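You operate a simulated robot arm through the tools that you are given. There is no shell and no other tool.

The job below is to be done with a simulated two-armed robot. You get a single attempt, and the scene is never put back.

Task
Recharge the lowest bank to 330 bar, then switch the compressor off.
Fine: stop button first; leave the panel alone.
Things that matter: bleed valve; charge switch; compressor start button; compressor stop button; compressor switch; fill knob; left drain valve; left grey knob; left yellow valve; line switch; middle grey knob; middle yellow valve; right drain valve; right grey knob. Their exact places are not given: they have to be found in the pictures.

Only the result counts: the job must be done as asked and must still hold three seconds after the hand-in. Knocking over, shifting, dropping, spilling or breaking anything else fails it.

Robot
Two 7-joint arms with fingered hands on one trunk, hanging from a carriage that runs on a rail from [0.1, -84.3] to [-0.1, 113.7] (x, y) and turns from -5.533 to 6.458 rad about z. Base frame: it is fixed where the carriage stands at the start and does not move with it; the origin is on the floor, on the carriage's upright axis, x ahead of it, y to its left, z up. Units: cm, rad, N and s.
The left shoulder is at the start at [4, 17.6, 119.3], the right one opposite. With the tool pointing down near the work surface each hand reaches from about 42 to 86 cm from the robot's upright axis, wherever it stands, measured 20 degrees to its own side. Places, roughly: bleed valve [80, 80, 110]; charge switch [70, 30, 90]; compressor start button [70, 50, 90]; compressor stop button [70, 40, 90]; compressor switch [70, 60, 90]; fill knob [80, 100, 110]; left drain valve [70, 60, 70]; left grey knob [80, 130, 90]; left yellow valve [80, 120, 130]; line switch [80, 130, 110]; middle grey knob [80, 100, 90]; middle yellow valve [80, 100, 130]; right drain valve [70, 30, 60]; right grey knob [80, 80, 90]; right yellow valve [80, 80, 130]; run lamp [70, 40, 100]. Payload 4 kg a hand.
The TCP of each hand is the grasp point between the finger pads, 3 cm short of the fingertips. In the tool frame z runs along the fingers and y along their closing line. The gripper opens to 10.4 cm; its body begins 3.5 cm behind the TCP. The gripper is a hand of 4 fingers: y runs from the thumb to the fingers, the wrist lies at [-1.5, -10.4, -17.8] in the tool frame, and closing takes about 1.5 s.
Orientation is that of the tool frame in the base frame, as a unit quaternion [x, y, z, w]. With the fingers straight down and the wrist toward the robot, the tool's x, y and z point along [0, 1, 0], [1, 0, 0] and [0, 0, -1] of the base frame.

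Tools
- The arms move only by the tool arm_command. It takes "left_commands", "right_commands" or both (then of equal length, played together; a hand with none holds still); each is a list of rows, each an object of numbers (a shift or turn left out is 0, a gripper value left out holds the last): "x", "y", "z": the shift along the tool's x, y, z in units of 250 mm (1.0 is 250 mm); "rx", "ry", "rz": the turn, a rotation vector about the tool's x, y, z in units of 45 degrees (1.0 is 45 degrees). In form: [{"x": .., "y": .., "z": .., "rx": .., "ry": .., "rz": ..}, ...]. A call has 1 to 20 rows; each row is the pose to reach, as a shift and turn from the pose commanded when the call began, along the tool's axes at that moment. "left_jaw" and "right_jaw" are, for a hand that has rows, the opening, from 0 (shut) to 1 (fully open), set as the call begins (left out, the last holds). A call with a number of a shift or a turn outside -1 to 1 is refused whole. Each row takes 0.2 s and may step no farther than 5 cm and 0.15 rad from the row before; otherwise, or with a gripper value out of range, the whole call is refused. Where a pose cannot be reached the arm comes as near as it can. A force on the tool above 40 N (or 10 N above the force at the start of the call, whichever is more), or a blocked arm, ends the call early, and 0.2 s more pass. The fingers move at their own pace (about 15.3 cm/s each) and stop on an object; they squeeze with about 23 N. The grip force told is the motor's: it shows also when the fingers shut on nothing. Time passes only in rows, and 0.2 s behind the last, so rows that repeat a pose let the fingers close. It gives the time, the measured TCP pose, the force on the tool (base axes), the opening and the grip force at its end, in the units of the frame above (readings bear some noise), with the torque about the TCP (base axes, N m) and any sound that the robot's microphone picked up.
- Cameras (640 x 400 px; columns grow to the right, rows downward): "scene" is now at [22.01, 4.49, 147.82]; the picture's right is [0.59, -0.81, 0.00], its down [-0.62, -0.45, -0.64] and it looks along [0.52, 0.38, -0.77] (base axes); focal length 262 px, centre (320, 200). "left" rides on the left gripper at [-6.1, -9.2, -13] in its tool frame; the picture's right is [-0.81, -0.28, 0.52], its down [0.53, -0.71, 0.45] and it looks along [0.24, 0.64, 0.72] (tool axes); focal length 275 px, centre (320, 200). "right" rides on the right gripper at [6.1, -9.2, -13] in its tool frame; the picture's right is [-0.81, 0.27, -0.52], its down [-0.53, -0.71, 0.46] and it looks along [-0.24, 0.64, 0.72] (tool axes); focal length 275 px, centre (320, 200).
- get_image(camera): a new picture of that camera. No time passes.
- lift_body(by): slides the trunk up (or, below 0, down) by that many cm; the arms and the scene camera ride with it, the base frame stays. It gives what a move gives, with no picture.
- roll_base(legs): drives the robot by 1 to 6 legs, each [ahead, left, turn to the left] in cm, cm and rad, along the robot's own axes; the way and the turn of a leg run together, so that a leg with both is an arc; at most 150 cm and 3.142 rad a leg. The arms and the cameras ride along, it lands a little off, and it stops where it bumps. It keeps to its track: a leg is cut to what the track allows. It gives what a move gives.
- set_fingers(index, middle, ring, thumb_bend, thumb_turn, hand): sets how far each is bent, from 0 (flat) to 1 (curled in); at 0.3 the hand is open as for a grip, at 0.7 the pads meet at the TCP. One left out holds its place. A second passes; each finger stops where it meets its share of the squeeze, and holds until it gets a number again. A gripper value or a shape takes the hand back. It gives what a move gives, with no picture; readings hold the bend of each and the force on the fingers (four entries, about 0 where the hand has none), thumb and palm. thumb_turn goes from beside the hand (0) to across from the fingers (1), as for a grip.
- hand_shape(shape, hand): the hand has 4 fingers and takes this shape, open, in about a second: jaw (thumb against the fingers, like two jaws); tri (thumb and two fingers); tip (a fingertip pinch); poke (one finger out to press); point (the index stretched); flat (the hand flat); cup (the hand cupped); fist (a fist). The gripper value then closes the fingers along that shape, each until it touches; the sizes above hold for jaw. It gives what a move gives, with no picture.
- head_to(pan, tilt): turns the head with the scene camera to pan (to the left, within 1.501 rad either way) and tilt (down, from -0.506 to 1.204), counted from straight ahead of the robot. It gives what a move gives.
- locate(camera, pixels): for up to 12 pixels [column, row] of the newest picture of that camera ("zoom" is the newest enlarged one), the place [x, y, z] in the base frame of the surface seen there, good to about 0.3 cm. No time passes.
- enlarge(camera, box): a new picture of the part [left, top, right, bottom] of that camera's present view, enlarged. No time passes.
- job_done(): hands the job in; it is judged then, once.

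Open the grippers and draw the arms clear of the work before you hand the job in, unless the task says otherwise.

The tools are called after "Call:" as a command line: name --argument value ..., lists and objects as JSON in quotes. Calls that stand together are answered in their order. arm_command: Moves the arms, as the interface text tells. Its arguments: {"type":"object","properties":{"left_commands":{"type":"array","items":{"type":"object","properties":{"x":{"type":"number"},"y":{"type":"number"},"z":{"type":"number"},"rx":{"type":"number"},"ry":{"type":"number"},"rz":{"type":"number"}}}},"left_jaw":{"type":"number"},"right_commands":{"type":"array","items":{"type":"object","properties":{"x":{"type":"number"},"y":{"type":"number"},"z":{"type":"number"},"rx":{"type":"number"},"ry":{"type":"number"},"rz":{"type":"number"}}}},"right_jaw":{"type":"number"}},"required":[]} The other tools are called the same way: lift_body (by) moves the trunk up or down; hand_shape (shape, hand) gives the hand a shape; set_fingers (index, middle, ring, thumb_bend, thumb_turn, hand) moves the fingers one by one; roll_base (legs) drives the base; head_to (pan, tilt) turns the head that bears the scene camera; get_image (camera) takes a picture; locate (camera, pixels) gives the place of the surface under pixels of a picture; enlarge (camera, box) takes an enlarged picture of a part of a camera's view; job_done () hands the job in.

At the start:

```text
time: 0.0
left_position: [37.7, 51.29, 111.63]
left_tool_rot: [0.707, 0.707, 0.0, 0.001]
left_force: [-0.2, 0.8, 0.5]
left_moment: [0.0, -0.04, -0.02]
left_opening: 10.36
left_grip_force: 0.0
left_shape: jaw
left_bend: [0.3, 0.3, 0.3, 0.3, 0.98]
left_finger forces: [0.0, 0.0, 0.0, 0.0, 0.0, 0.0]
right_position: [48.31, 7.43, 111.68]
right_tool_rot: [0.707, 0.707, 0.0, 0.0]
right_force: [0.2, 0.1, -0.1]
right_moment: [0.01, 0.02, 0.0]
right_opening: 10.35
right_grip_force: 0.1
right_shape: jaw
right_bend: [0.3, 0.3, 0.3, 0.3, 0.98]
right_finger forces: [0.1, 0.0, 0.1, 0.1, 0.0, 0.1]
trunk travel left (down, up): [-47.5, 28.8]
robot x, y, heading: [0.05, -0.28, 0.002]
head pan, tilt (commanded): [0.627, 0.876]
```

scene: 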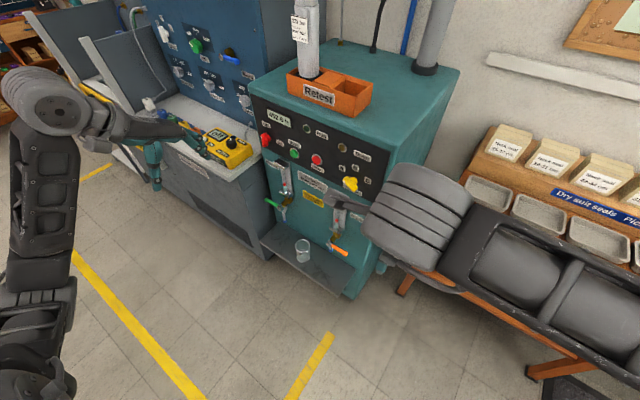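
right: 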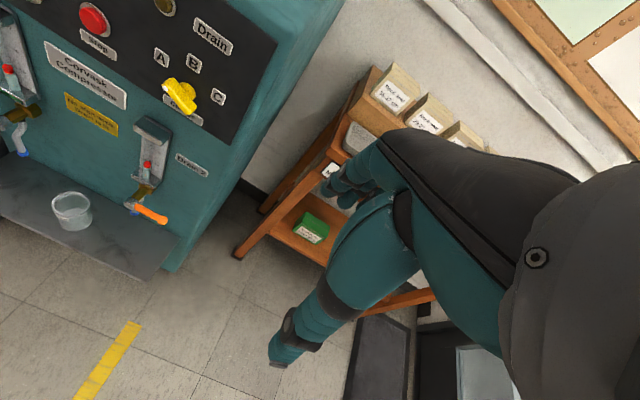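
left: 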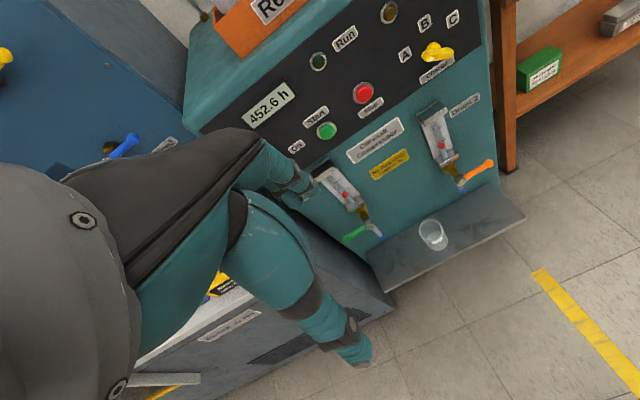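

I begin by looking around: the scene picture shows the compressor (about 330,150) and the blue panel at the left (about 200,60). I turn the head to look at the blue fill panel.

Call:
head_to --pan 0.9 --tilt 0.3

Call:
get_image --camera "scene"

```text
time: 1.0
left_position: [37.72, 51.25, 111.68]
left_tool_rot: [0.707, 0.707, 0.0, 0.001]
left_force: [0.5, 0.6, -0.5]
left_moment: [0.03, 0.02, 0.02]
left_opening: 10.38
left_grip_force: 0.1
left_shape: jaw
left_bend: [0.3, 0.3, 0.3, 0.3, 0.98]
left_finger forces: [0.0, 0.0, 0.0, 0.0, 0.0, 0.0]
right_position: [48.37, 7.31, 111.77]
right_tool_rot: [0.707, 0.707, 0.001, 0.0]
right_force: [0.7, 0.8, -0.1]
right_moment: [-0.01, 0.02, 0.0]
right_opening: 10.32
right_grip_force: 0.1
right_shape: jaw
right_bend: [0.3, 0.3, 0.3, 0.3, 0.98]
right_finger forces: [0.0, 0.1, 0.0, 0.0, 0.0, 0.0]
trunk travel left (down, up): [-47.5, 28.8]
robot x, y, heading: [0.07, -0.01, 0.003]
head pan, tilt (commanded): [0.901, 0.3]
```

```text
taken
```

scene: 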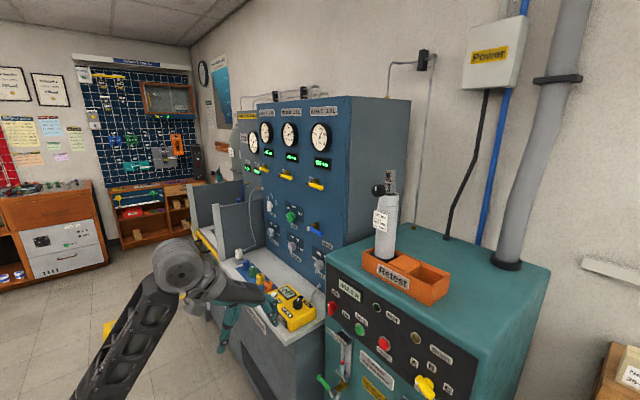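

The blue panel with gauges and digital readouts is at about (300,170). I enlarge it to read the gauges and labels.

Call:
enlarge --camera "scene" --box '[230, 95, 350, 170]'

Call:
enlarge --camera "scene" --box '[230, 160, 350, 235]'

Call:
enlarge --camera "scene" --box '[230, 220, 350, 295]'

Call:
enlarge --camera "scene" --box '[320, 270, 480, 370]'

```text
5.33 times, centred on (290, 132) of scene
```

zoom: 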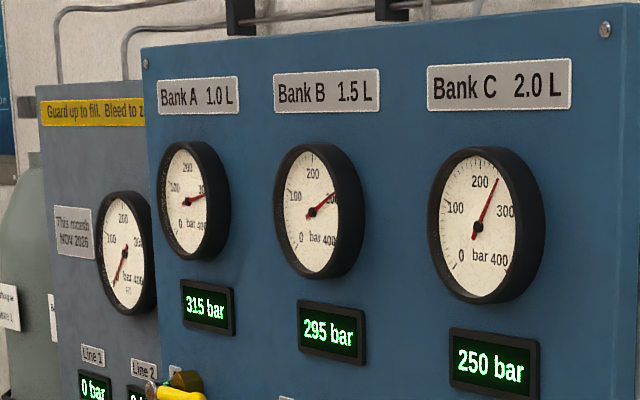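

```text
5.33 times, centred on (290, 198) of scene
```

zoom: 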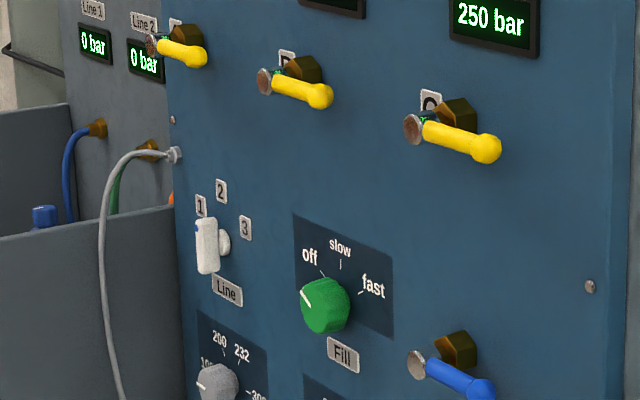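

```text
5.33 times, centred on (290, 258) of scene
```

zoom: 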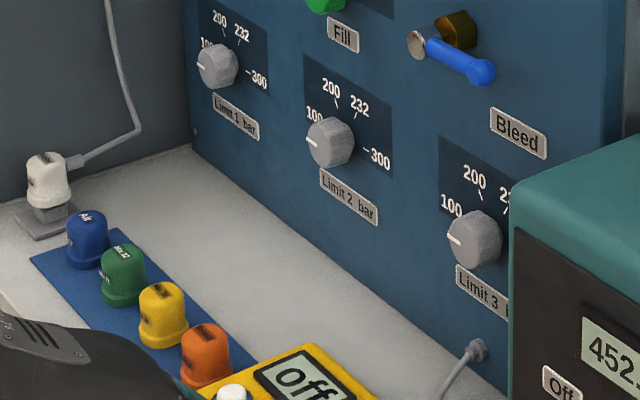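

```text
4.00 times, centred on (400, 320) of scene
```

zoom: 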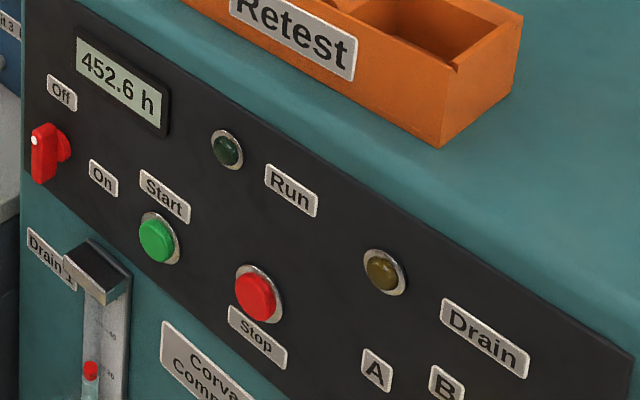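

Bank C is the lowest at 250 bar. Now I read the compressor's labels and positions with the two hand cameras (yellow label near (390,163) in the left picture, charge switch near (437,52)).

Call:
enlarge --camera "left" --box '[340, 110, 440, 190]'

Call:
enlarge --camera "left" --box '[370, 0, 500, 90]'

Call:
enlarge --camera "right" --box '[0, 0, 260, 160]'

Call:
enlarge --camera "right" --box '[0, 60, 220, 240]'

Call:
enlarge --camera "left" --box '[280, 90, 520, 260]'

```text
5.00 times, centred on (390, 150) of left
```

zoom: 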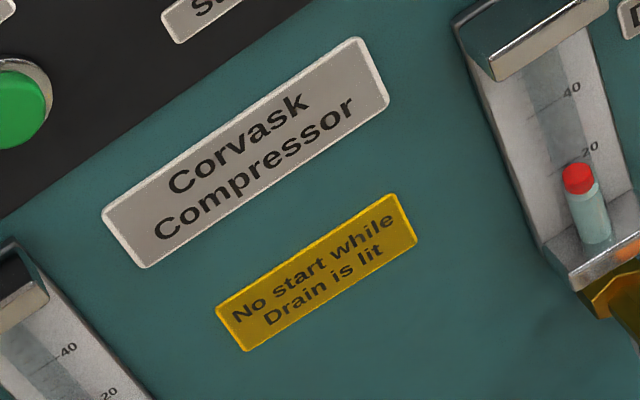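

```text
4.44 times, centred on (435, 45) of left
```

zoom: 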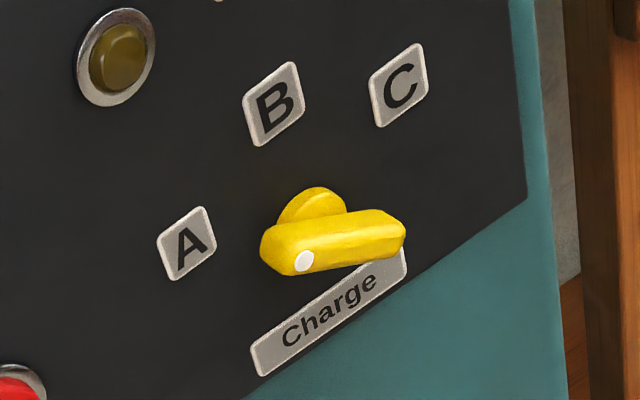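

```text
2.46 times, centred on (130, 80) of right
```

zoom: 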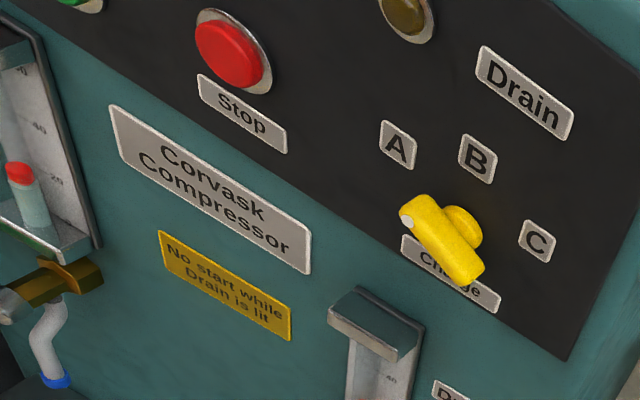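

```text
2.22 times, centred on (110, 150) of right
```

zoom: 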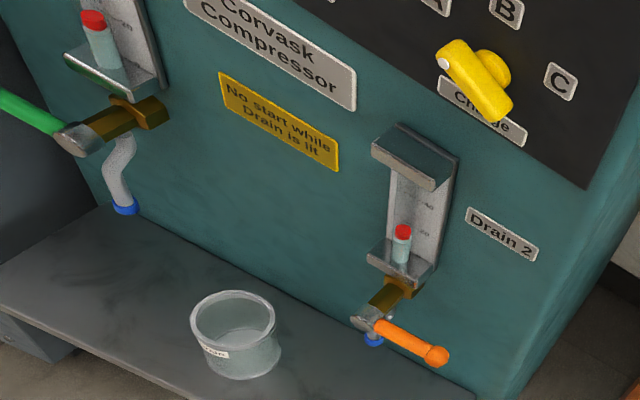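

```text
2.35 times, centred on (400, 175) of left
```

zoom: 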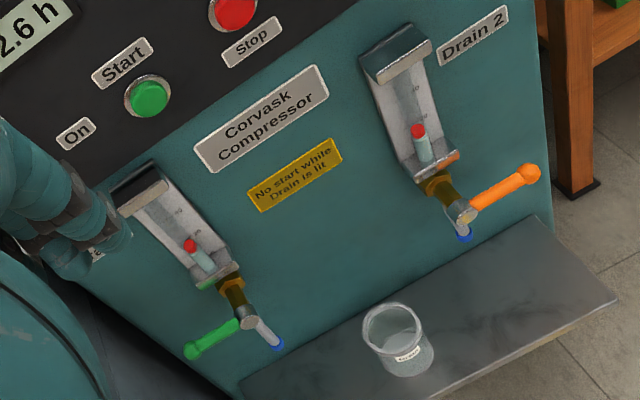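

The Drain lamp looks dark, charge switch now points toward A. I turn the head a bit to see both the C gauge and compressor face, and take a fresh picture to measure places.

Call:
head_to --pan 0.75 --tilt 0.55

Call:
get_image --camera "scene"

Call:
get_image --camera "left"

Call:
get_image --camera "right"

```text
time: 1.8
left_position: [37.75, 51.35, 111.69]
left_tool_rot: [0.707, 0.707, 0.0, 0.001]
left_force: [0.3, 0.1, -1.5]
left_moment: [0.01, 0.0, 0.01]
left_opening: 10.38
left_grip_force: 0.1
left_shape: jaw
left_bend: [0.3, 0.3, 0.3, 0.3, 0.98]
left_finger forces: [0.0, 0.0, 0.0, 0.0, 0.0, 0.1]
right_position: [48.24, 7.38, 111.72]
right_tool_rot: [0.707, 0.707, 0.0, 0.0]
right_force: [-0.1, -0.3, -0.3]
right_moment: [0.01, -0.01, -0.01]
right_opening: 10.35
right_grip_force: 0.1
right_shape: jaw
right_bend: [0.3, 0.3, 0.3, 0.3, 0.98]
right_finger forces: [0.1, 0.0, 0.0, 0.0, 0.0, 0.1]
trunk travel left (down, up): [-47.5, 28.8]
robot x, y, heading: [0.12, -0.1, -0.001]
head pan, tilt (commanded): [0.75, 0.55]
```

```text
taken
```

scene: 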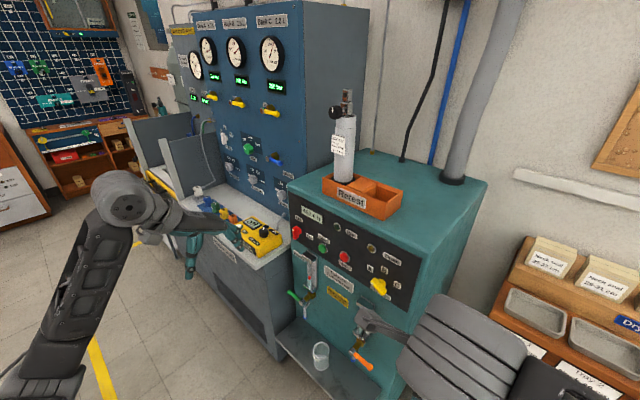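

```text
taken
```

left: 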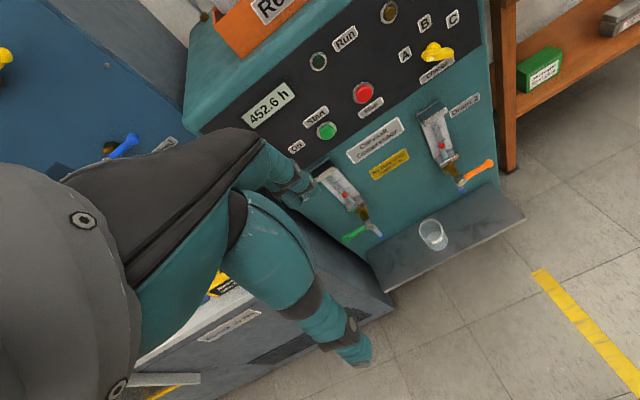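

```text
taken
```

right: 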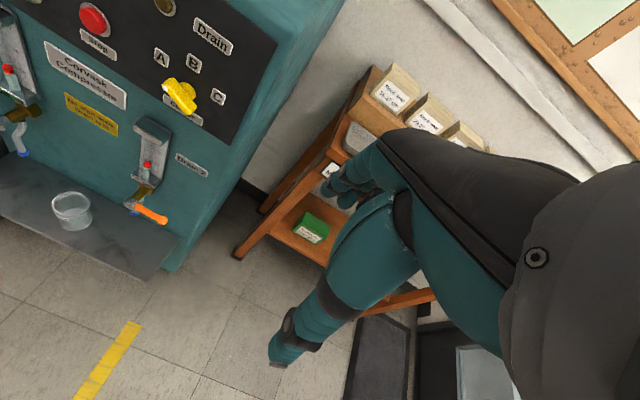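

Now I measure the features: from the left camera, stop (363,93), start (326,131), run lamp (318,61), drain lamp (389,12), labels A (404,55), B (425,22), C (452,18); from the right camera the charge switch details.

Call:
locate --camera "left" --pixels '[[363, 92], [326, 130], [318, 61], [389, 12], [404, 55], [425, 22], [452, 18], [297, 147], [437, 74], [268, 104], [375, 140], [420, 80]]'

Call:
enlarge --camera "right" --box '[120, 30, 260, 130]'

Call:
enlarge --camera "scene" --box '[270, 180, 430, 290]'

```text
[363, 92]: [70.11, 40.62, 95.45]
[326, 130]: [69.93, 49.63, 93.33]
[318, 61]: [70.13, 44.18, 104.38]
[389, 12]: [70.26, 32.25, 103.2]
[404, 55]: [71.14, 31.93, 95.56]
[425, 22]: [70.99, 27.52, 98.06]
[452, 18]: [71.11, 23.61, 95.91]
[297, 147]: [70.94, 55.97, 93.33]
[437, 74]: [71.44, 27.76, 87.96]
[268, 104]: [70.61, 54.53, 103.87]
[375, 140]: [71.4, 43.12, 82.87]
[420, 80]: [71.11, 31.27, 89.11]
```

```text
4.00 times, centred on (190, 80) of right
```

zoom: 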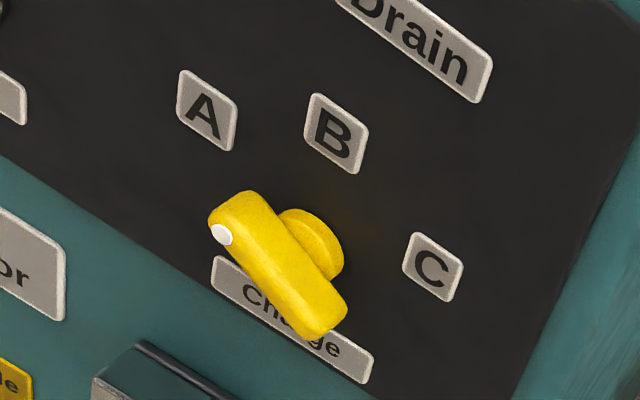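

```text
3.64 times, centred on (350, 235) of scene
```

zoom: 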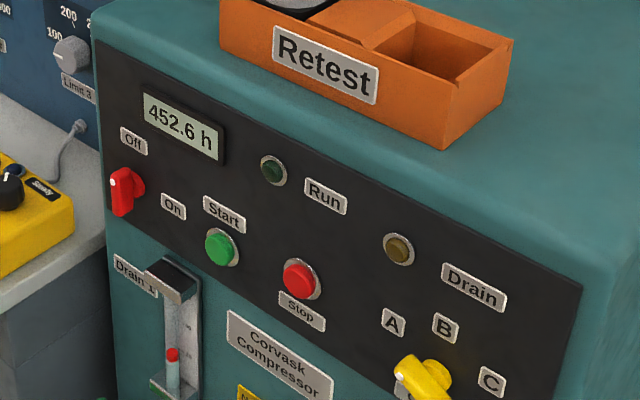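

I measure the red compressor switch in the newest zoom (dot about (113,183), body (122,195)) and then zoom the right camera on the charge switch.

Call:
locate --camera "zoom" --pixels '[[113, 184], [118, 174], [122, 195], [124, 212], [140, 182], [134, 142], [172, 206], [300, 280], [220, 247], [401, 377], [430, 380], [490, 382]]'

Call:
enlarge --camera "right" --box '[120, 30, 260, 130]'

```text
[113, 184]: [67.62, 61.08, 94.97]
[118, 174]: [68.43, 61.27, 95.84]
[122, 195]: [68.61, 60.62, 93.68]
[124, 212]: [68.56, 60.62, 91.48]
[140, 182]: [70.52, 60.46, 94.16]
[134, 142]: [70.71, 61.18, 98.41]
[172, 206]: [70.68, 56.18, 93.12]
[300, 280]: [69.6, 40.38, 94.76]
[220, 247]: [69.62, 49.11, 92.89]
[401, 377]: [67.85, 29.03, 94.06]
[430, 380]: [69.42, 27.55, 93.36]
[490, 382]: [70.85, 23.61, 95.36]
```

```text
4.00 times, centred on (190, 80) of right
```

zoom: 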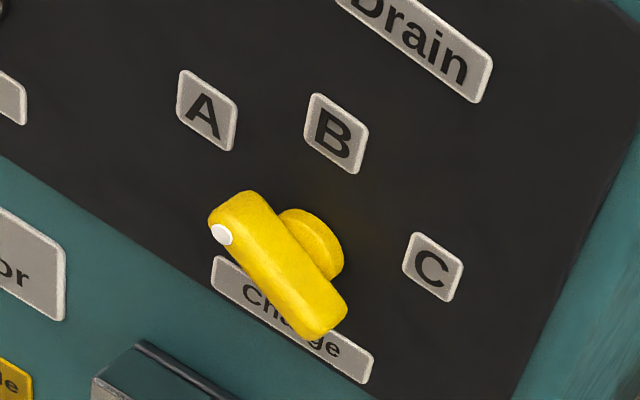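

Call:
locate --camera "zoom" --pixels '[[221, 234], [240, 200], [255, 212], [275, 265], [320, 325], [325, 305], [295, 250], [320, 235], [206, 110], [336, 135], [432, 268], [345, 292]]'

```text
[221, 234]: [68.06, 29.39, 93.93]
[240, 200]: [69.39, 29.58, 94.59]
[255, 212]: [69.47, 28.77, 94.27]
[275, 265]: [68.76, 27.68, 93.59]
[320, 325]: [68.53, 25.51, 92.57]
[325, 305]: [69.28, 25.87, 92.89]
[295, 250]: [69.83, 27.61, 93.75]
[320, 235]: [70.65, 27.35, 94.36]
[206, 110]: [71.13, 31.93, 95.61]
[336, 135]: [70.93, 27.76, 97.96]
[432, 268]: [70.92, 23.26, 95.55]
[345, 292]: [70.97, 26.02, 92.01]
```

The charge switch centre is about [68.8, 27.6, 93.4], pointing at A, C is 120° clockwise; the red switch centre is about [69, 60.6, 93.5] pointing up at Off. Before rolling left I check obstacles near the left hand: yellow box (258,235), bench front (230,240), booth wall (185,150), Retest box (360,190), cylinder (345,105).

Call:
get_image --camera "scene"

Call:
locate --camera "scene" --pixels '[[258, 228], [233, 258], [155, 147], [184, 142], [205, 193], [360, 200], [345, 95], [335, 115], [320, 357], [354, 325], [367, 364], [295, 297]]'

```text
taken
```

scene: 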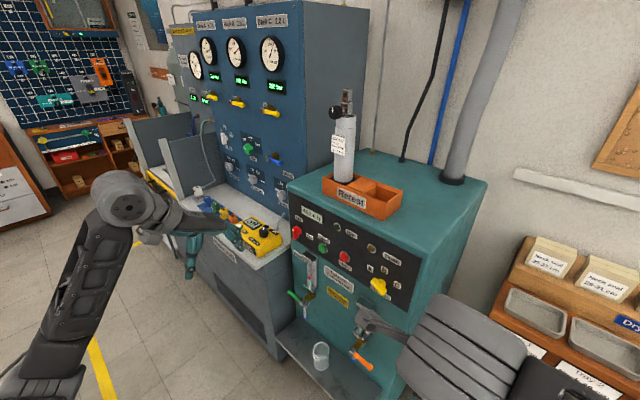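

```text
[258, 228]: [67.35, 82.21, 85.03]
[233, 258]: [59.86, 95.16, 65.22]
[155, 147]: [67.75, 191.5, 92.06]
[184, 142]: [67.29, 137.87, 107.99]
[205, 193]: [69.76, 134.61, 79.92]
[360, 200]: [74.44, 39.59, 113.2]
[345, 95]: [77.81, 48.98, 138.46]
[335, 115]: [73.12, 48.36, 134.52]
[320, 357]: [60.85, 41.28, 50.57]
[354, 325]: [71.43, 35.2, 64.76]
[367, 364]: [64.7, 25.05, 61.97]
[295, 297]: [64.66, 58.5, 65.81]
```

The bench front stands at x≈60 and the left hand is at x≈38, so rolling left along the rail is clear. I roll 25 cm left to centre the robot on the compressor.

Call:
roll_base --legs '[[0, 25, 0]]'

Call:
hand_shape --shape "poke" --hand "right"

Call:
hand_shape --shape "poke" --hand "left"

Call:
get_image --camera "right"

Call:
get_image --camera "left"

Call:
get_image --camera "scene"

```text
time: 3.6
left_position: [38.09, 76.13, 111.58]
left_tool_rot: [0.71, 0.704, 0.0, -0.001]
left_force: [0.1, 0.0, 0.8]
left_moment: [0.01, 0.02, -0.02]
left_opening: 10.37
left_grip_force: 0.0
left_shape: jaw
left_bend: [0.3, 0.3, 0.3, 0.3, 0.98]
left_finger forces: [0.0, 0.0, 0.1, 0.1, 0.1, 0.1]
right_position: [48.31, 32.33, 111.7]
right_tool_rot: [0.71, 0.704, 0.0, 0.001]
right_force: [0.9, 0.1, -0.1]
right_moment: [-0.01, 0.02, 0.04]
right_opening: 10.35
right_grip_force: 0.1
right_shape: jaw
right_bend: [0.3, 0.3, 0.3, 0.3, 0.98]
right_finger forces: [0.1, 0.0, 0.0, 0.1, 0.0, 0.0]
trunk travel left (down, up): [-47.5, 28.8]
robot x, y, heading: [-0.23, 24.95, -0.008]
head pan, tilt (commanded): [0.75, 0.55]
```

```text
time: 4.5
left_position: [38.03, 76.11, 111.66]
left_tool_rot: [0.709, 0.705, -0.001, 0.001]
left_force: [-0.1, 0.4, -0.1]
left_moment: [0.02, 0.01, 0.02]
left_opening: 10.38
left_grip_force: 0.1
left_shape: jaw
left_bend: [0.3, 0.3, 0.3, 0.3, 0.98]
left_finger forces: [0.0, 0.0, 0.0, 0.0, 0.0, 0.1]
right_position: [48.34, 32.2, 111.87]
right_tool_rot: [0.71, 0.705, 0.0, 0.0]
right_force: [0.5, -0.1, -0.7]
right_moment: [0.0, -0.01, 0.0]
right_opening: 0.01
right_grip_force: 0.0
right_shape: poke
right_bend: [0.7, 0.7, 0.99, 1.0, 1.0]
right_finger forces: [0.0, 0.0, 0.0, 0.1, 0.0, 0.0]
trunk travel left (down, up): [-47.5, 28.8]
robot x, y, heading: [-0.18, 25.07, -0.006]
head pan, tilt (commanded): [0.75, 0.55]
```

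```text
time: 5.4
left_position: [38.01, 76.15, 111.64]
left_tool_rot: [0.71, 0.704, 0.0, 0.0]
left_force: [0.1, 0.4, 0.0]
left_moment: [-0.01, 0.02, -0.01]
left_opening: 0.0
left_grip_force: 0.1
left_shape: poke
left_bend: [0.7, 0.7, 0.99, 1.0, 1.0]
left_finger forces: [0.1, 0.0, 0.1, 0.0, 0.0, 0.0]
right_position: [48.39, 32.13, 111.88]
right_tool_rot: [0.709, 0.705, 0.0, -0.001]
right_force: [-0.4, 0.2, 0.4]
right_moment: [0.04, 0.02, -0.03]
right_opening: 0.0
right_grip_force: 0.0
right_shape: poke
right_bend: [0.7, 0.7, 0.99, 1.0, 1.0]
right_finger forces: [0.0, 0.1, 0.0, 0.0, 0.0, 0.0]
trunk travel left (down, up): [-47.5, 28.8]
robot x, y, heading: [0.09, 24.93, -0.01]
head pan, tilt (commanded): [0.75, 0.55]
```

```text
taken
```

right: 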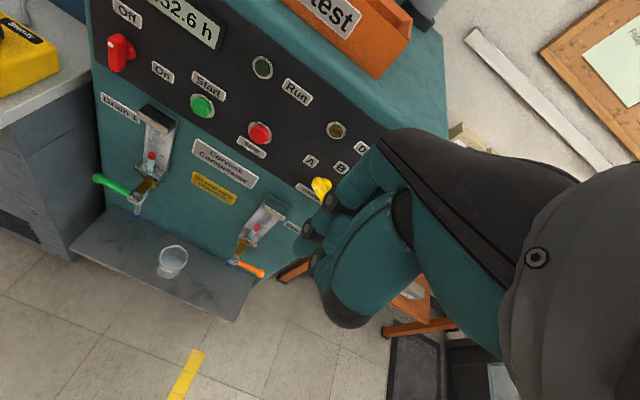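

```text
taken
```

left: 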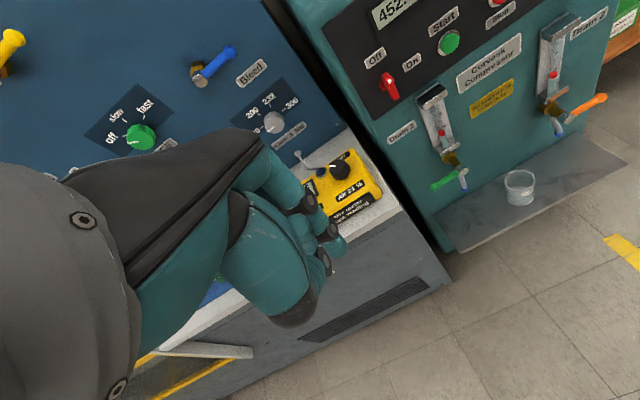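

```text
taken
```

scene: 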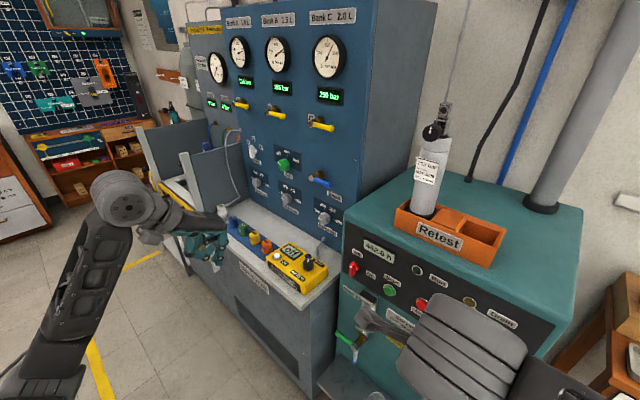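

Rolled to y≈25. The poke shape shows curled fingers near (310,235) in the right picture; I locate the fingertips and try the "point" shape on the left hand to compare.

Call:
locate --camera "right" --pixels '[[330, 203], [308, 230], [317, 258], [335, 185], [320, 240], [325, 280], [345, 320], [340, 190]]'

Call:
hand_shape --shape "point" --hand "left"

Call:
get_image --camera "left"

Call:
enlarge --camera "scene" --box '[130, 180, 290, 290]'

```text
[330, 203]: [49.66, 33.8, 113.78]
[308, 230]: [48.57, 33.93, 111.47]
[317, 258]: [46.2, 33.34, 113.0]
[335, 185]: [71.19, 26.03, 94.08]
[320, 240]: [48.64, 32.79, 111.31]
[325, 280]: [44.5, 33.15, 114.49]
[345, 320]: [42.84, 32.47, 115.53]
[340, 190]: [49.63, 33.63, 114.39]
```

```text
time: 6.3
left_position: [37.96, 76.13, 111.73]
left_tool_rot: [0.71, 0.704, -0.001, 0.001]
left_force: [-0.4, -0.1, 0.2]
left_moment: [0.0, 0.0, -0.01]
left_opening: 0.01
left_grip_force: 0.0
left_shape: point
left_bend: [0.2, 1.0, 1.0, 0.98, 0.88]
left_finger forces: [0.0, 0.0, 0.1, 0.0, 0.0, 0.0]
right_position: [48.3, 32.26, 111.8]
right_tool_rot: [0.71, 0.705, -0.001, 0.0]
right_force: [0.2, 0.1, 0.1]
right_moment: [0.0, -0.01, -0.01]
right_opening: 0.02
right_grip_force: 0.1
right_shape: poke
right_bend: [0.7, 0.7, 0.99, 1.0, 1.0]
right_finger forces: [0.0, 0.1, 0.0, 0.0, 0.0, 0.1]
trunk travel left (down, up): [-47.5, 28.8]
robot x, y, heading: [0.07, 24.95, -0.007]
head pan, tilt (commanded): [0.75, 0.55]
```

```text
taken
```

left: 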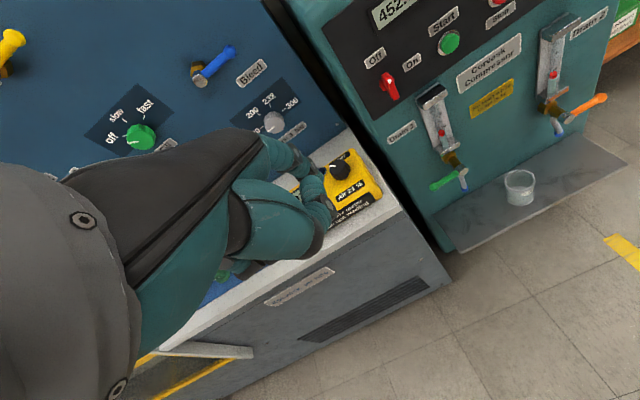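

```text
3.64 times, centred on (210, 235) of scene
```

zoom: 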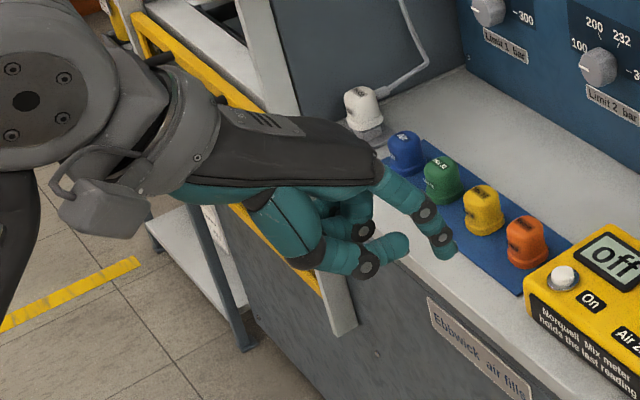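

The index is stretched at zoom (445,250). I locate its tip and knuckles to know the tip in the tool frame.

Call:
locate --camera "zoom" --pixels '[[446, 255], [440, 248], [452, 248], [436, 235], [427, 212], [400, 180], [395, 245], [368, 265], [405, 240]]'

Call:
enlarge --camera "left" --box '[240, 110, 400, 270]'

```text
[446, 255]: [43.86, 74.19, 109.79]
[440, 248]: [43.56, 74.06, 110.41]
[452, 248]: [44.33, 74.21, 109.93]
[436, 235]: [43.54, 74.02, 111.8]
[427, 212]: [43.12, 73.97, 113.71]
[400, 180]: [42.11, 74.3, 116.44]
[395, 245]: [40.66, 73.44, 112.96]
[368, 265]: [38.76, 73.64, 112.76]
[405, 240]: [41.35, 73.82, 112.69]
```

```text
2.50 times, centred on (320, 190) of left
```

zoom: 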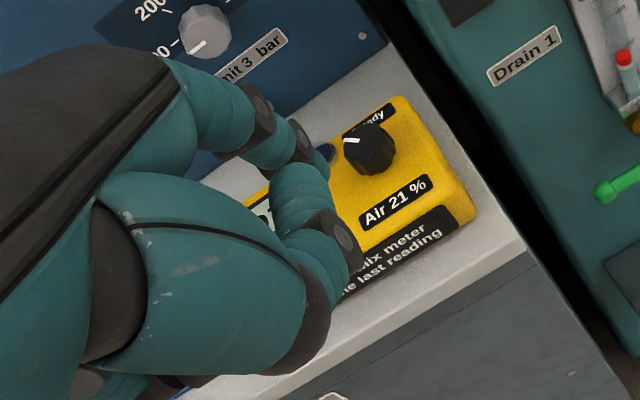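

The left index tip sits at about tool [-1.4, 5.7, 2.5] in the "point" shape, protruding ~3 cm ahead of the curled fingers. I give the right hand the same shape and begin turning both hands forward (rx −45°).

Call:
hand_shape --shape "point" --hand "right"

Call:
arm_command --right_commands '[{"rx": -0.17}, {"rx": -0.34}, {"rx": -0.5}, {"rx": -0.67}, {"rx": -0.84}, {"rx": -1.0}]' --left_commands '[{"rx": -0.17}, {"rx": -0.34}, {"rx": -0.5}, {"rx": -0.67}, {"rx": -0.84}, {"rx": -1.0}]'

Call:
arm_command --right_commands '[{"rx": -0.17}, {"rx": -0.34}, {"rx": -0.5}, {"rx": -0.67}, {"rx": -0.84}, {"rx": -1.0}]' --left_commands '[{"rx": -0.17}, {"rx": -0.34}, {"rx": -0.5}, {"rx": -0.67}, {"rx": -0.84}, {"rx": -1.0}]'

Call:
get_image --camera "scene"

Call:
get_image --camera "right"

Call:
get_image --camera "left"

```text
time: 7.2
left_position: [38.08, 76.22, 111.65]
left_tool_rot: [0.71, 0.705, -0.001, 0.0]
left_force: [0.1, -0.3, -1.2]
left_moment: [0.01, 0.02, 0.0]
left_opening: 0.0
left_grip_force: 0.2
left_shape: point
left_bend: [0.2, 1.0, 1.0, 0.98, 0.88]
left_finger forces: [0.1, 0.1, 0.1, 0.0, 0.1, 0.0]
right_position: [48.33, 32.16, 111.72]
right_tool_rot: [0.71, 0.705, 0.0, 0.0]
right_force: [0.8, 0.2, 0.1]
right_moment: [-0.02, 0.0, -0.02]
right_opening: 0.01
right_grip_force: 0.1
right_shape: point
right_bend: [0.2, 1.0, 1.0, 0.98, 0.88]
right_finger forces: [0.1, 0.0, 0.0, 0.0, 0.1, 0.0]
trunk travel left (down, up): [-47.5, 28.8]
robot x, y, heading: [0.15, 24.97, -0.009]
head pan, tilt (commanded): [0.75, 0.55]
```

```text
time: 8.6
left_position: [37.99, 76.13, 111.76]
left_tool_rot: [0.655, 0.651, 0.27, 0.272]
left_force: [0.2, 0.0, 0.0]
left_moment: [-0.01, 0.0, 0.03]
left_opening: 0.0
left_grip_force: 0.1
left_shape: point
left_bend: [0.2, 1.0, 1.0, 0.98, 0.88]
left_finger forces: [0.0, 0.0, 0.0, 0.0, 0.0, 0.1]
right_position: [48.37, 32.12, 111.75]
right_tool_rot: [0.655, 0.65, 0.271, 0.273]
right_force: [1.1, -0.6, -0.3]
right_moment: [-0.04, 0.0, -0.02]
right_opening: 0.0
right_grip_force: 0.1
right_shape: point
right_bend: [0.2, 1.0, 1.0, 0.98, 0.88]
right_finger forces: [0.0, 0.0, 0.0, 0.0, 0.1, 0.0]
trunk travel left (down, up): [-47.5, 28.8]
robot x, y, heading: [-0.38, 24.96, -0.009]
head pan, tilt (commanded): [0.75, 0.55]
```

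```text
time: 10.0
left_position: [38.02, 76.15, 111.64]
left_tool_rot: [0.501, 0.498, 0.499, 0.502]
left_force: [-0.4, 0.7, -1.4]
left_moment: [0.0, -0.02, 0.01]
left_opening: 0.02
left_grip_force: 0.1
left_shape: point
left_bend: [0.2, 1.0, 1.0, 0.98, 0.88]
left_finger forces: [0.0, 0.0, 0.0, 0.1, 0.0, 0.0]
right_position: [53.03, 32.19, 115.35]
right_tool_rot: [0.502, 0.503, 0.497, 0.499]
right_force: [-0.6, 0.2, -0.1]
right_moment: [0.01, 0.01, -0.05]
right_opening: 0.02
right_grip_force: 0.1
right_shape: point
right_bend: [0.2, 1.0, 1.0, 0.98, 0.88]
right_finger forces: [0.1, 0.0, 0.0, 0.0, 0.1, 0.1]
right hand out of reach, approached as far as the arm can: row 5, 6
trunk travel left (down, up): [-47.5, 28.8]
robot x, y, heading: [-0.03, 25.24, -0.006]
head pan, tilt (commanded): [0.75, 0.55]
```

```text
taken
```

scene: 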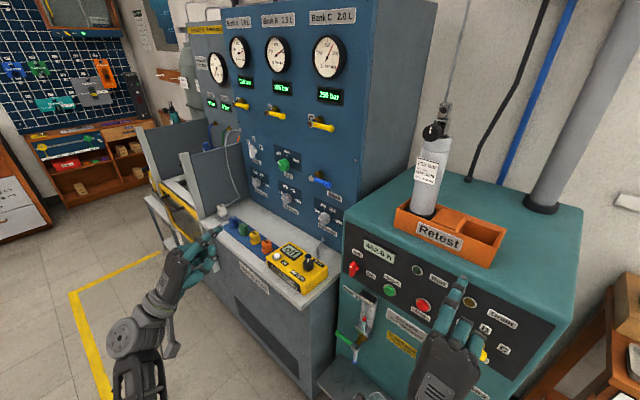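

```text
taken
```

right: 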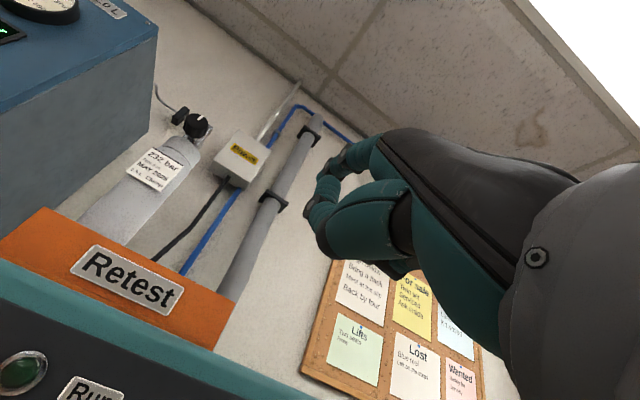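

```text
taken
```

left: 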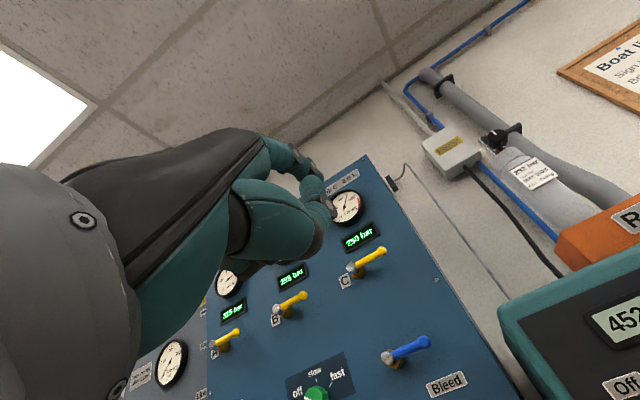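

Both hands now point forward (right TCP at [53, 32.2, 115.4], slightly off its command). I enlarge the scene view of the right hand around (450,330) and locate the index tip.

Call:
enlarge --camera "scene" --box '[390, 250, 550, 350]'

```text
4.00 times, centred on (470, 300) of scene
```

zoom: 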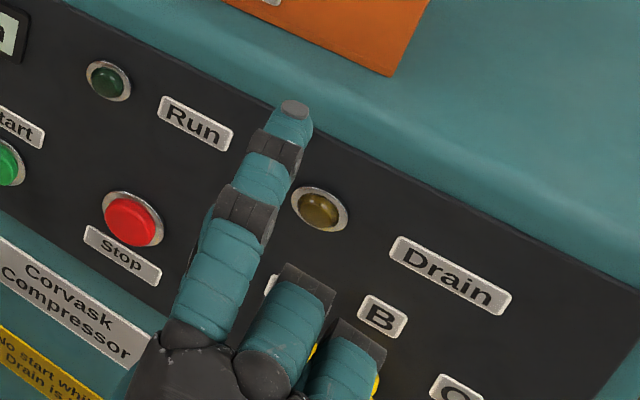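

Call:
locate --camera "zoom" --pixels '[[294, 106], [295, 116], [285, 125], [305, 128], [290, 135], [265, 180], [240, 225], [210, 310], [300, 280], [350, 340]]'

```text
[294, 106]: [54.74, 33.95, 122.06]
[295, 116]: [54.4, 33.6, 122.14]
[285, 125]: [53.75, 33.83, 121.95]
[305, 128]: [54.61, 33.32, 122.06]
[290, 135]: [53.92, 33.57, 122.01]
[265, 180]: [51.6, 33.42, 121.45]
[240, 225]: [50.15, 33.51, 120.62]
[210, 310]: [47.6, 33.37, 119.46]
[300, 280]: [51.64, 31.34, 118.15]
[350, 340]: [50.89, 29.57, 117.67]
```

The right index tip is at about tool offset [1.5, 5.9, 2.1]; the finger slopes ~20° upward. I pitch both hands 20° down to level the index, and measure the sight-glass caps for clearance.

Call:
arm_command --right_commands '[{"rx": 0.15}, {"rx": 0.3}, {"rx": 0.44}]' --left_commands '[{"rx": 0.15}, {"rx": 0.3}, {"rx": 0.44}]'

Call:
get_image --camera "scene"

```text
time: 10.8
left_position: [37.99, 76.11, 111.56]
left_tool_rot: [0.581, 0.577, 0.404, 0.408]
left_force: [-0.8, 0.5, -0.1]
left_moment: [0.01, -0.03, -0.03]
left_opening: 0.0
left_grip_force: 0.0
left_shape: point
left_bend: [0.2, 1.0, 1.0, 0.98, 0.88]
left_finger forces: [0.1, 0.1, 0.0, 0.1, 0.0, 0.0]
right_position: [53.05, 32.32, 115.42]
right_tool_rot: [0.58, 0.577, 0.406, 0.407]
right_force: [0.6, 0.0, -0.1]
right_moment: [-0.02, -0.01, 0.0]
right_opening: 0.0
right_grip_force: 0.0
right_shape: point
right_bend: [0.2, 1.0, 1.0, 0.98, 0.88]
right_finger forces: [0.0, 0.0, 0.0, 0.0, 0.0, 0.1]
trunk travel left (down, up): [-47.5, 28.8]
robot x, y, heading: [-0.1, 25.37, -0.005]
head pan, tilt (commanded): [0.75, 0.55]
```

```text
taken
```

scene: 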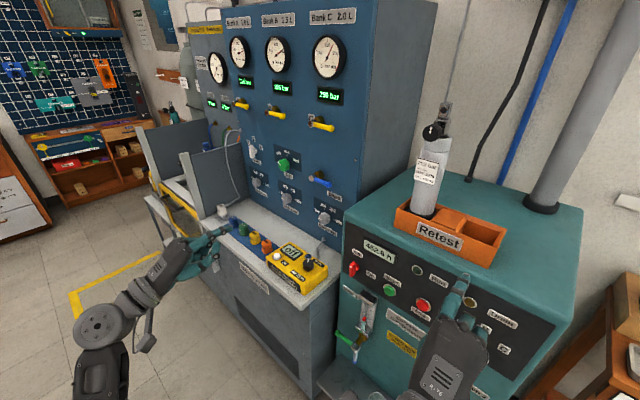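

I enlarge on the right fingertip (about (462,278)) and the left one (about (228,230)) and locate both tips.

Call:
enlarge --camera "scene" --box '[410, 250, 530, 325]'

Call:
locate --camera "scene" --pixels '[[462, 276], [464, 279], [461, 283], [458, 290], [228, 228], [224, 231], [366, 297], [362, 292], [470, 320], [480, 328]]'

```text
5.33 times, centred on (470, 288) of scene
```

zoom: 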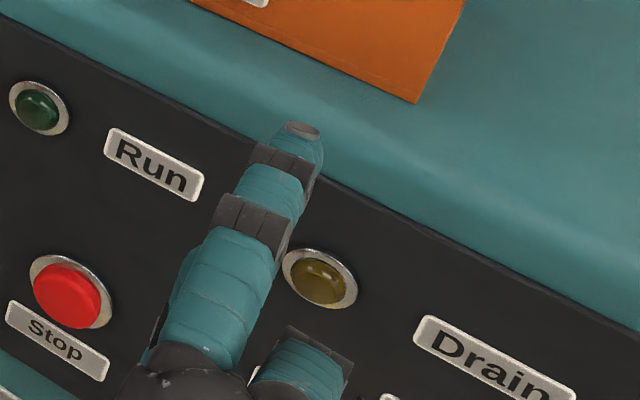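

```text
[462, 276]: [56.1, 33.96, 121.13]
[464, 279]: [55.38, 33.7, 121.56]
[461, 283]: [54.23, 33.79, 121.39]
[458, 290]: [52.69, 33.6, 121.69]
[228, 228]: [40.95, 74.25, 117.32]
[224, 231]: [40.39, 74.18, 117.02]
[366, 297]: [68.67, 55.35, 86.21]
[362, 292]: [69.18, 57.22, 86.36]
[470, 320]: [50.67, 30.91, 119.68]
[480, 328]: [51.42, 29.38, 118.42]
```

Call:
locate --camera "zoom" --pixels '[[303, 127], [303, 136], [318, 140], [310, 160], [300, 150], [280, 170], [265, 240], [300, 345], [230, 300]]'

```text
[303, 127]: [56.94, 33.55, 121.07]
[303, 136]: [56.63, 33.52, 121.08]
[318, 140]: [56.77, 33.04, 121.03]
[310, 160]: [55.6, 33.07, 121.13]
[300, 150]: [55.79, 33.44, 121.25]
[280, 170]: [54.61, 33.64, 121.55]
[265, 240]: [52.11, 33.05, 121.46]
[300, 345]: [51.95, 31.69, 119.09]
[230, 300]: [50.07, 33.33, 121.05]
```

The right tip centre is ≈ TCP + (3.9, 1.3, 4.9) with the finger level. I check the drain 1 cap depth near (365,297), as drain 2's is the same shape, before lowering the hand.

Call:
enlarge --camera "scene" --box '[325, 250, 445, 350]'

```text
4.00 times, centred on (385, 300) of scene
```

zoom: 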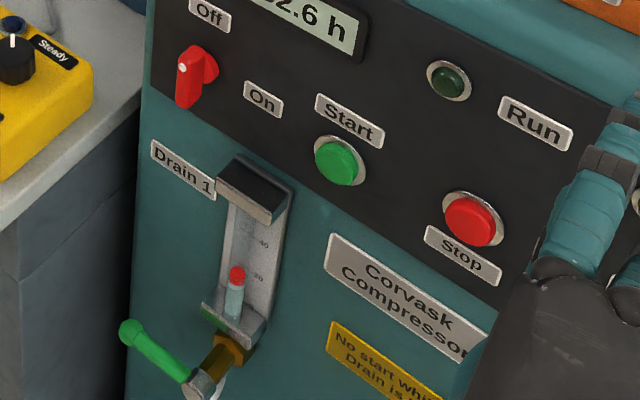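

Call:
locate --camera "zoom" --pixels '[[218, 188], [262, 217], [246, 190], [235, 160], [292, 190], [183, 68], [190, 50], [188, 100], [205, 68], [340, 162], [470, 225], [263, 98]]'

```text
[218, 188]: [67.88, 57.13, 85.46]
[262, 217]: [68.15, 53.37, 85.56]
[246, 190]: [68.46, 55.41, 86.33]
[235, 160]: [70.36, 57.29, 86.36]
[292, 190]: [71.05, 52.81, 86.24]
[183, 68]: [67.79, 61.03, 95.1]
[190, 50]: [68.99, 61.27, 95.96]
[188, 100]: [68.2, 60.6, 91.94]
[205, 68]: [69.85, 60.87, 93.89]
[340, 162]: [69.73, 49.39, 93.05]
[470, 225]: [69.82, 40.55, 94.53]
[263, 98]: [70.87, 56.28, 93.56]
```

The caps reach only to x≈67.9 and z≈86.3, so the hand behind clears them. I lower the right hand in front of the panel, keeping about 10 cm away.

Call:
arm_command --right_commands '[{"x": -0.024, "y": -0.131, "z": 0.069}, {"x": -0.048, "y": -0.262, "z": 0.138}, {"x": -0.072, "y": -0.393, "z": 0.207}, {"x": -0.096, "y": -0.524, "z": 0.276}, {"x": -0.12, "y": -0.655, "z": 0.345}, {"x": -0.144, "y": -0.786, "z": 0.414}]'

Call:
get_image --camera "scene"

Call:
get_image --camera "right"

```text
time: 12.2
left_position: [38.11, 76.1, 111.72]
left_tool_rot: [0.58, 0.577, 0.405, 0.409]
left_force: [0.9, 0.0, 0.1]
left_moment: [0.01, 0.03, -0.03]
left_opening: 0.01
left_grip_force: 0.1
left_shape: point
left_bend: [0.2, 1.0, 1.0, 0.98, 0.88]
left_finger forces: [0.0, 0.0, 0.0, 0.1, 0.0, 0.0]
right_position: [54.24, 31.36, 97.76]
right_tool_rot: [0.585, 0.575, 0.402, 0.407]
right_force: [0.2, 0.6, 0.1]
right_moment: [0.0, 0.0, 0.01]
right_opening: 0.01
right_grip_force: 0.2
right_shape: point
right_bend: [0.2, 1.0, 1.0, 0.98, 0.88]
right_finger forces: [0.0, 0.0, 0.1, 0.1, 0.0, 0.0]
right hand out of reach, approached as far as the arm can: row 5, 6
trunk travel left (down, up): [-47.5, 28.8]
robot x, y, heading: [-0.04, 24.66, -0.005]
head pan, tilt (commanded): [0.75, 0.55]
```

```text
taken
```

scene: 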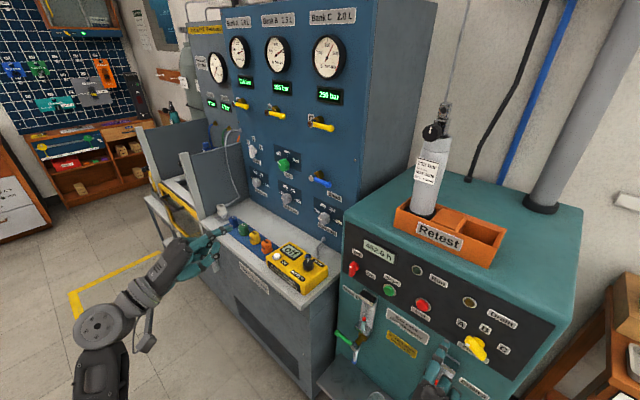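

```text
taken
```

right: 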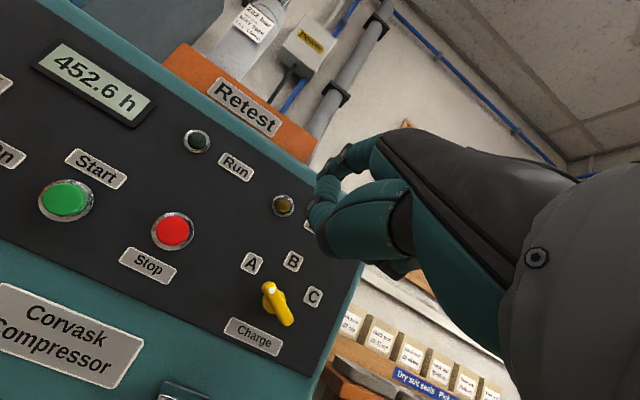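

The right arm bottomed out at z≈97.8, so I lower the trunk by 18 cm, which keeps both hands clear of the tray (z≈50) and bench (x≥60).

Call:
lift_body --by -18

Call:
get_image --camera "scene"

Call:
get_image --camera "right"

```text
time: 14.2
left_position: [37.96, 76.05, 93.67]
left_tool_rot: [0.581, 0.577, 0.405, 0.408]
left_force: [-0.3, 0.2, -0.1]
left_moment: [-0.01, 0.01, 0.01]
left_opening: 0.0
left_grip_force: 0.0
left_shape: point
left_bend: [0.2, 1.0, 1.0, 0.98, 0.88]
left_finger forces: [0.1, 0.0, 0.0, 0.0, 0.0, 0.0]
right_position: [54.16, 31.34, 79.85]
right_tool_rot: [0.584, 0.575, 0.402, 0.407]
right_force: [-0.8, -0.2, -0.3]
right_moment: [0.03, 0.01, -0.02]
right_opening: 0.0
right_grip_force: 0.0
right_shape: point
right_bend: [0.2, 1.0, 1.0, 0.98, 0.88]
right_finger forces: [0.0, 0.1, 0.0, 0.0, 0.1, 0.1]
trunk travel left (down, up): [-29.5, 46.8]
robot x, y, heading: [0.47, 25.05, -0.006]
head pan, tilt (commanded): [0.75, 0.55]
```

```text
taken
```

scene: 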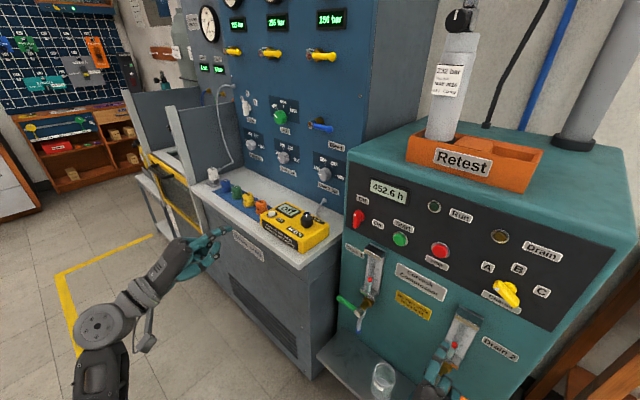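

```text
taken
```

right: 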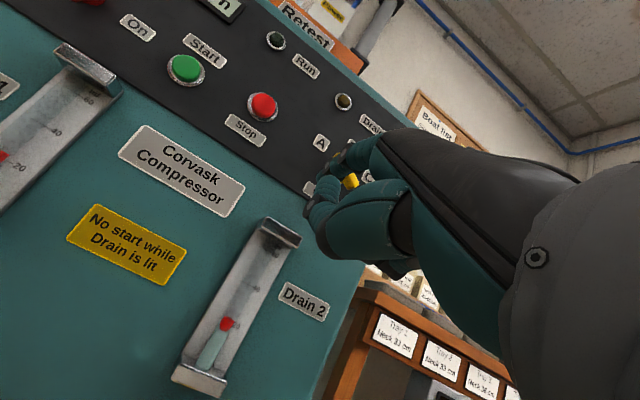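

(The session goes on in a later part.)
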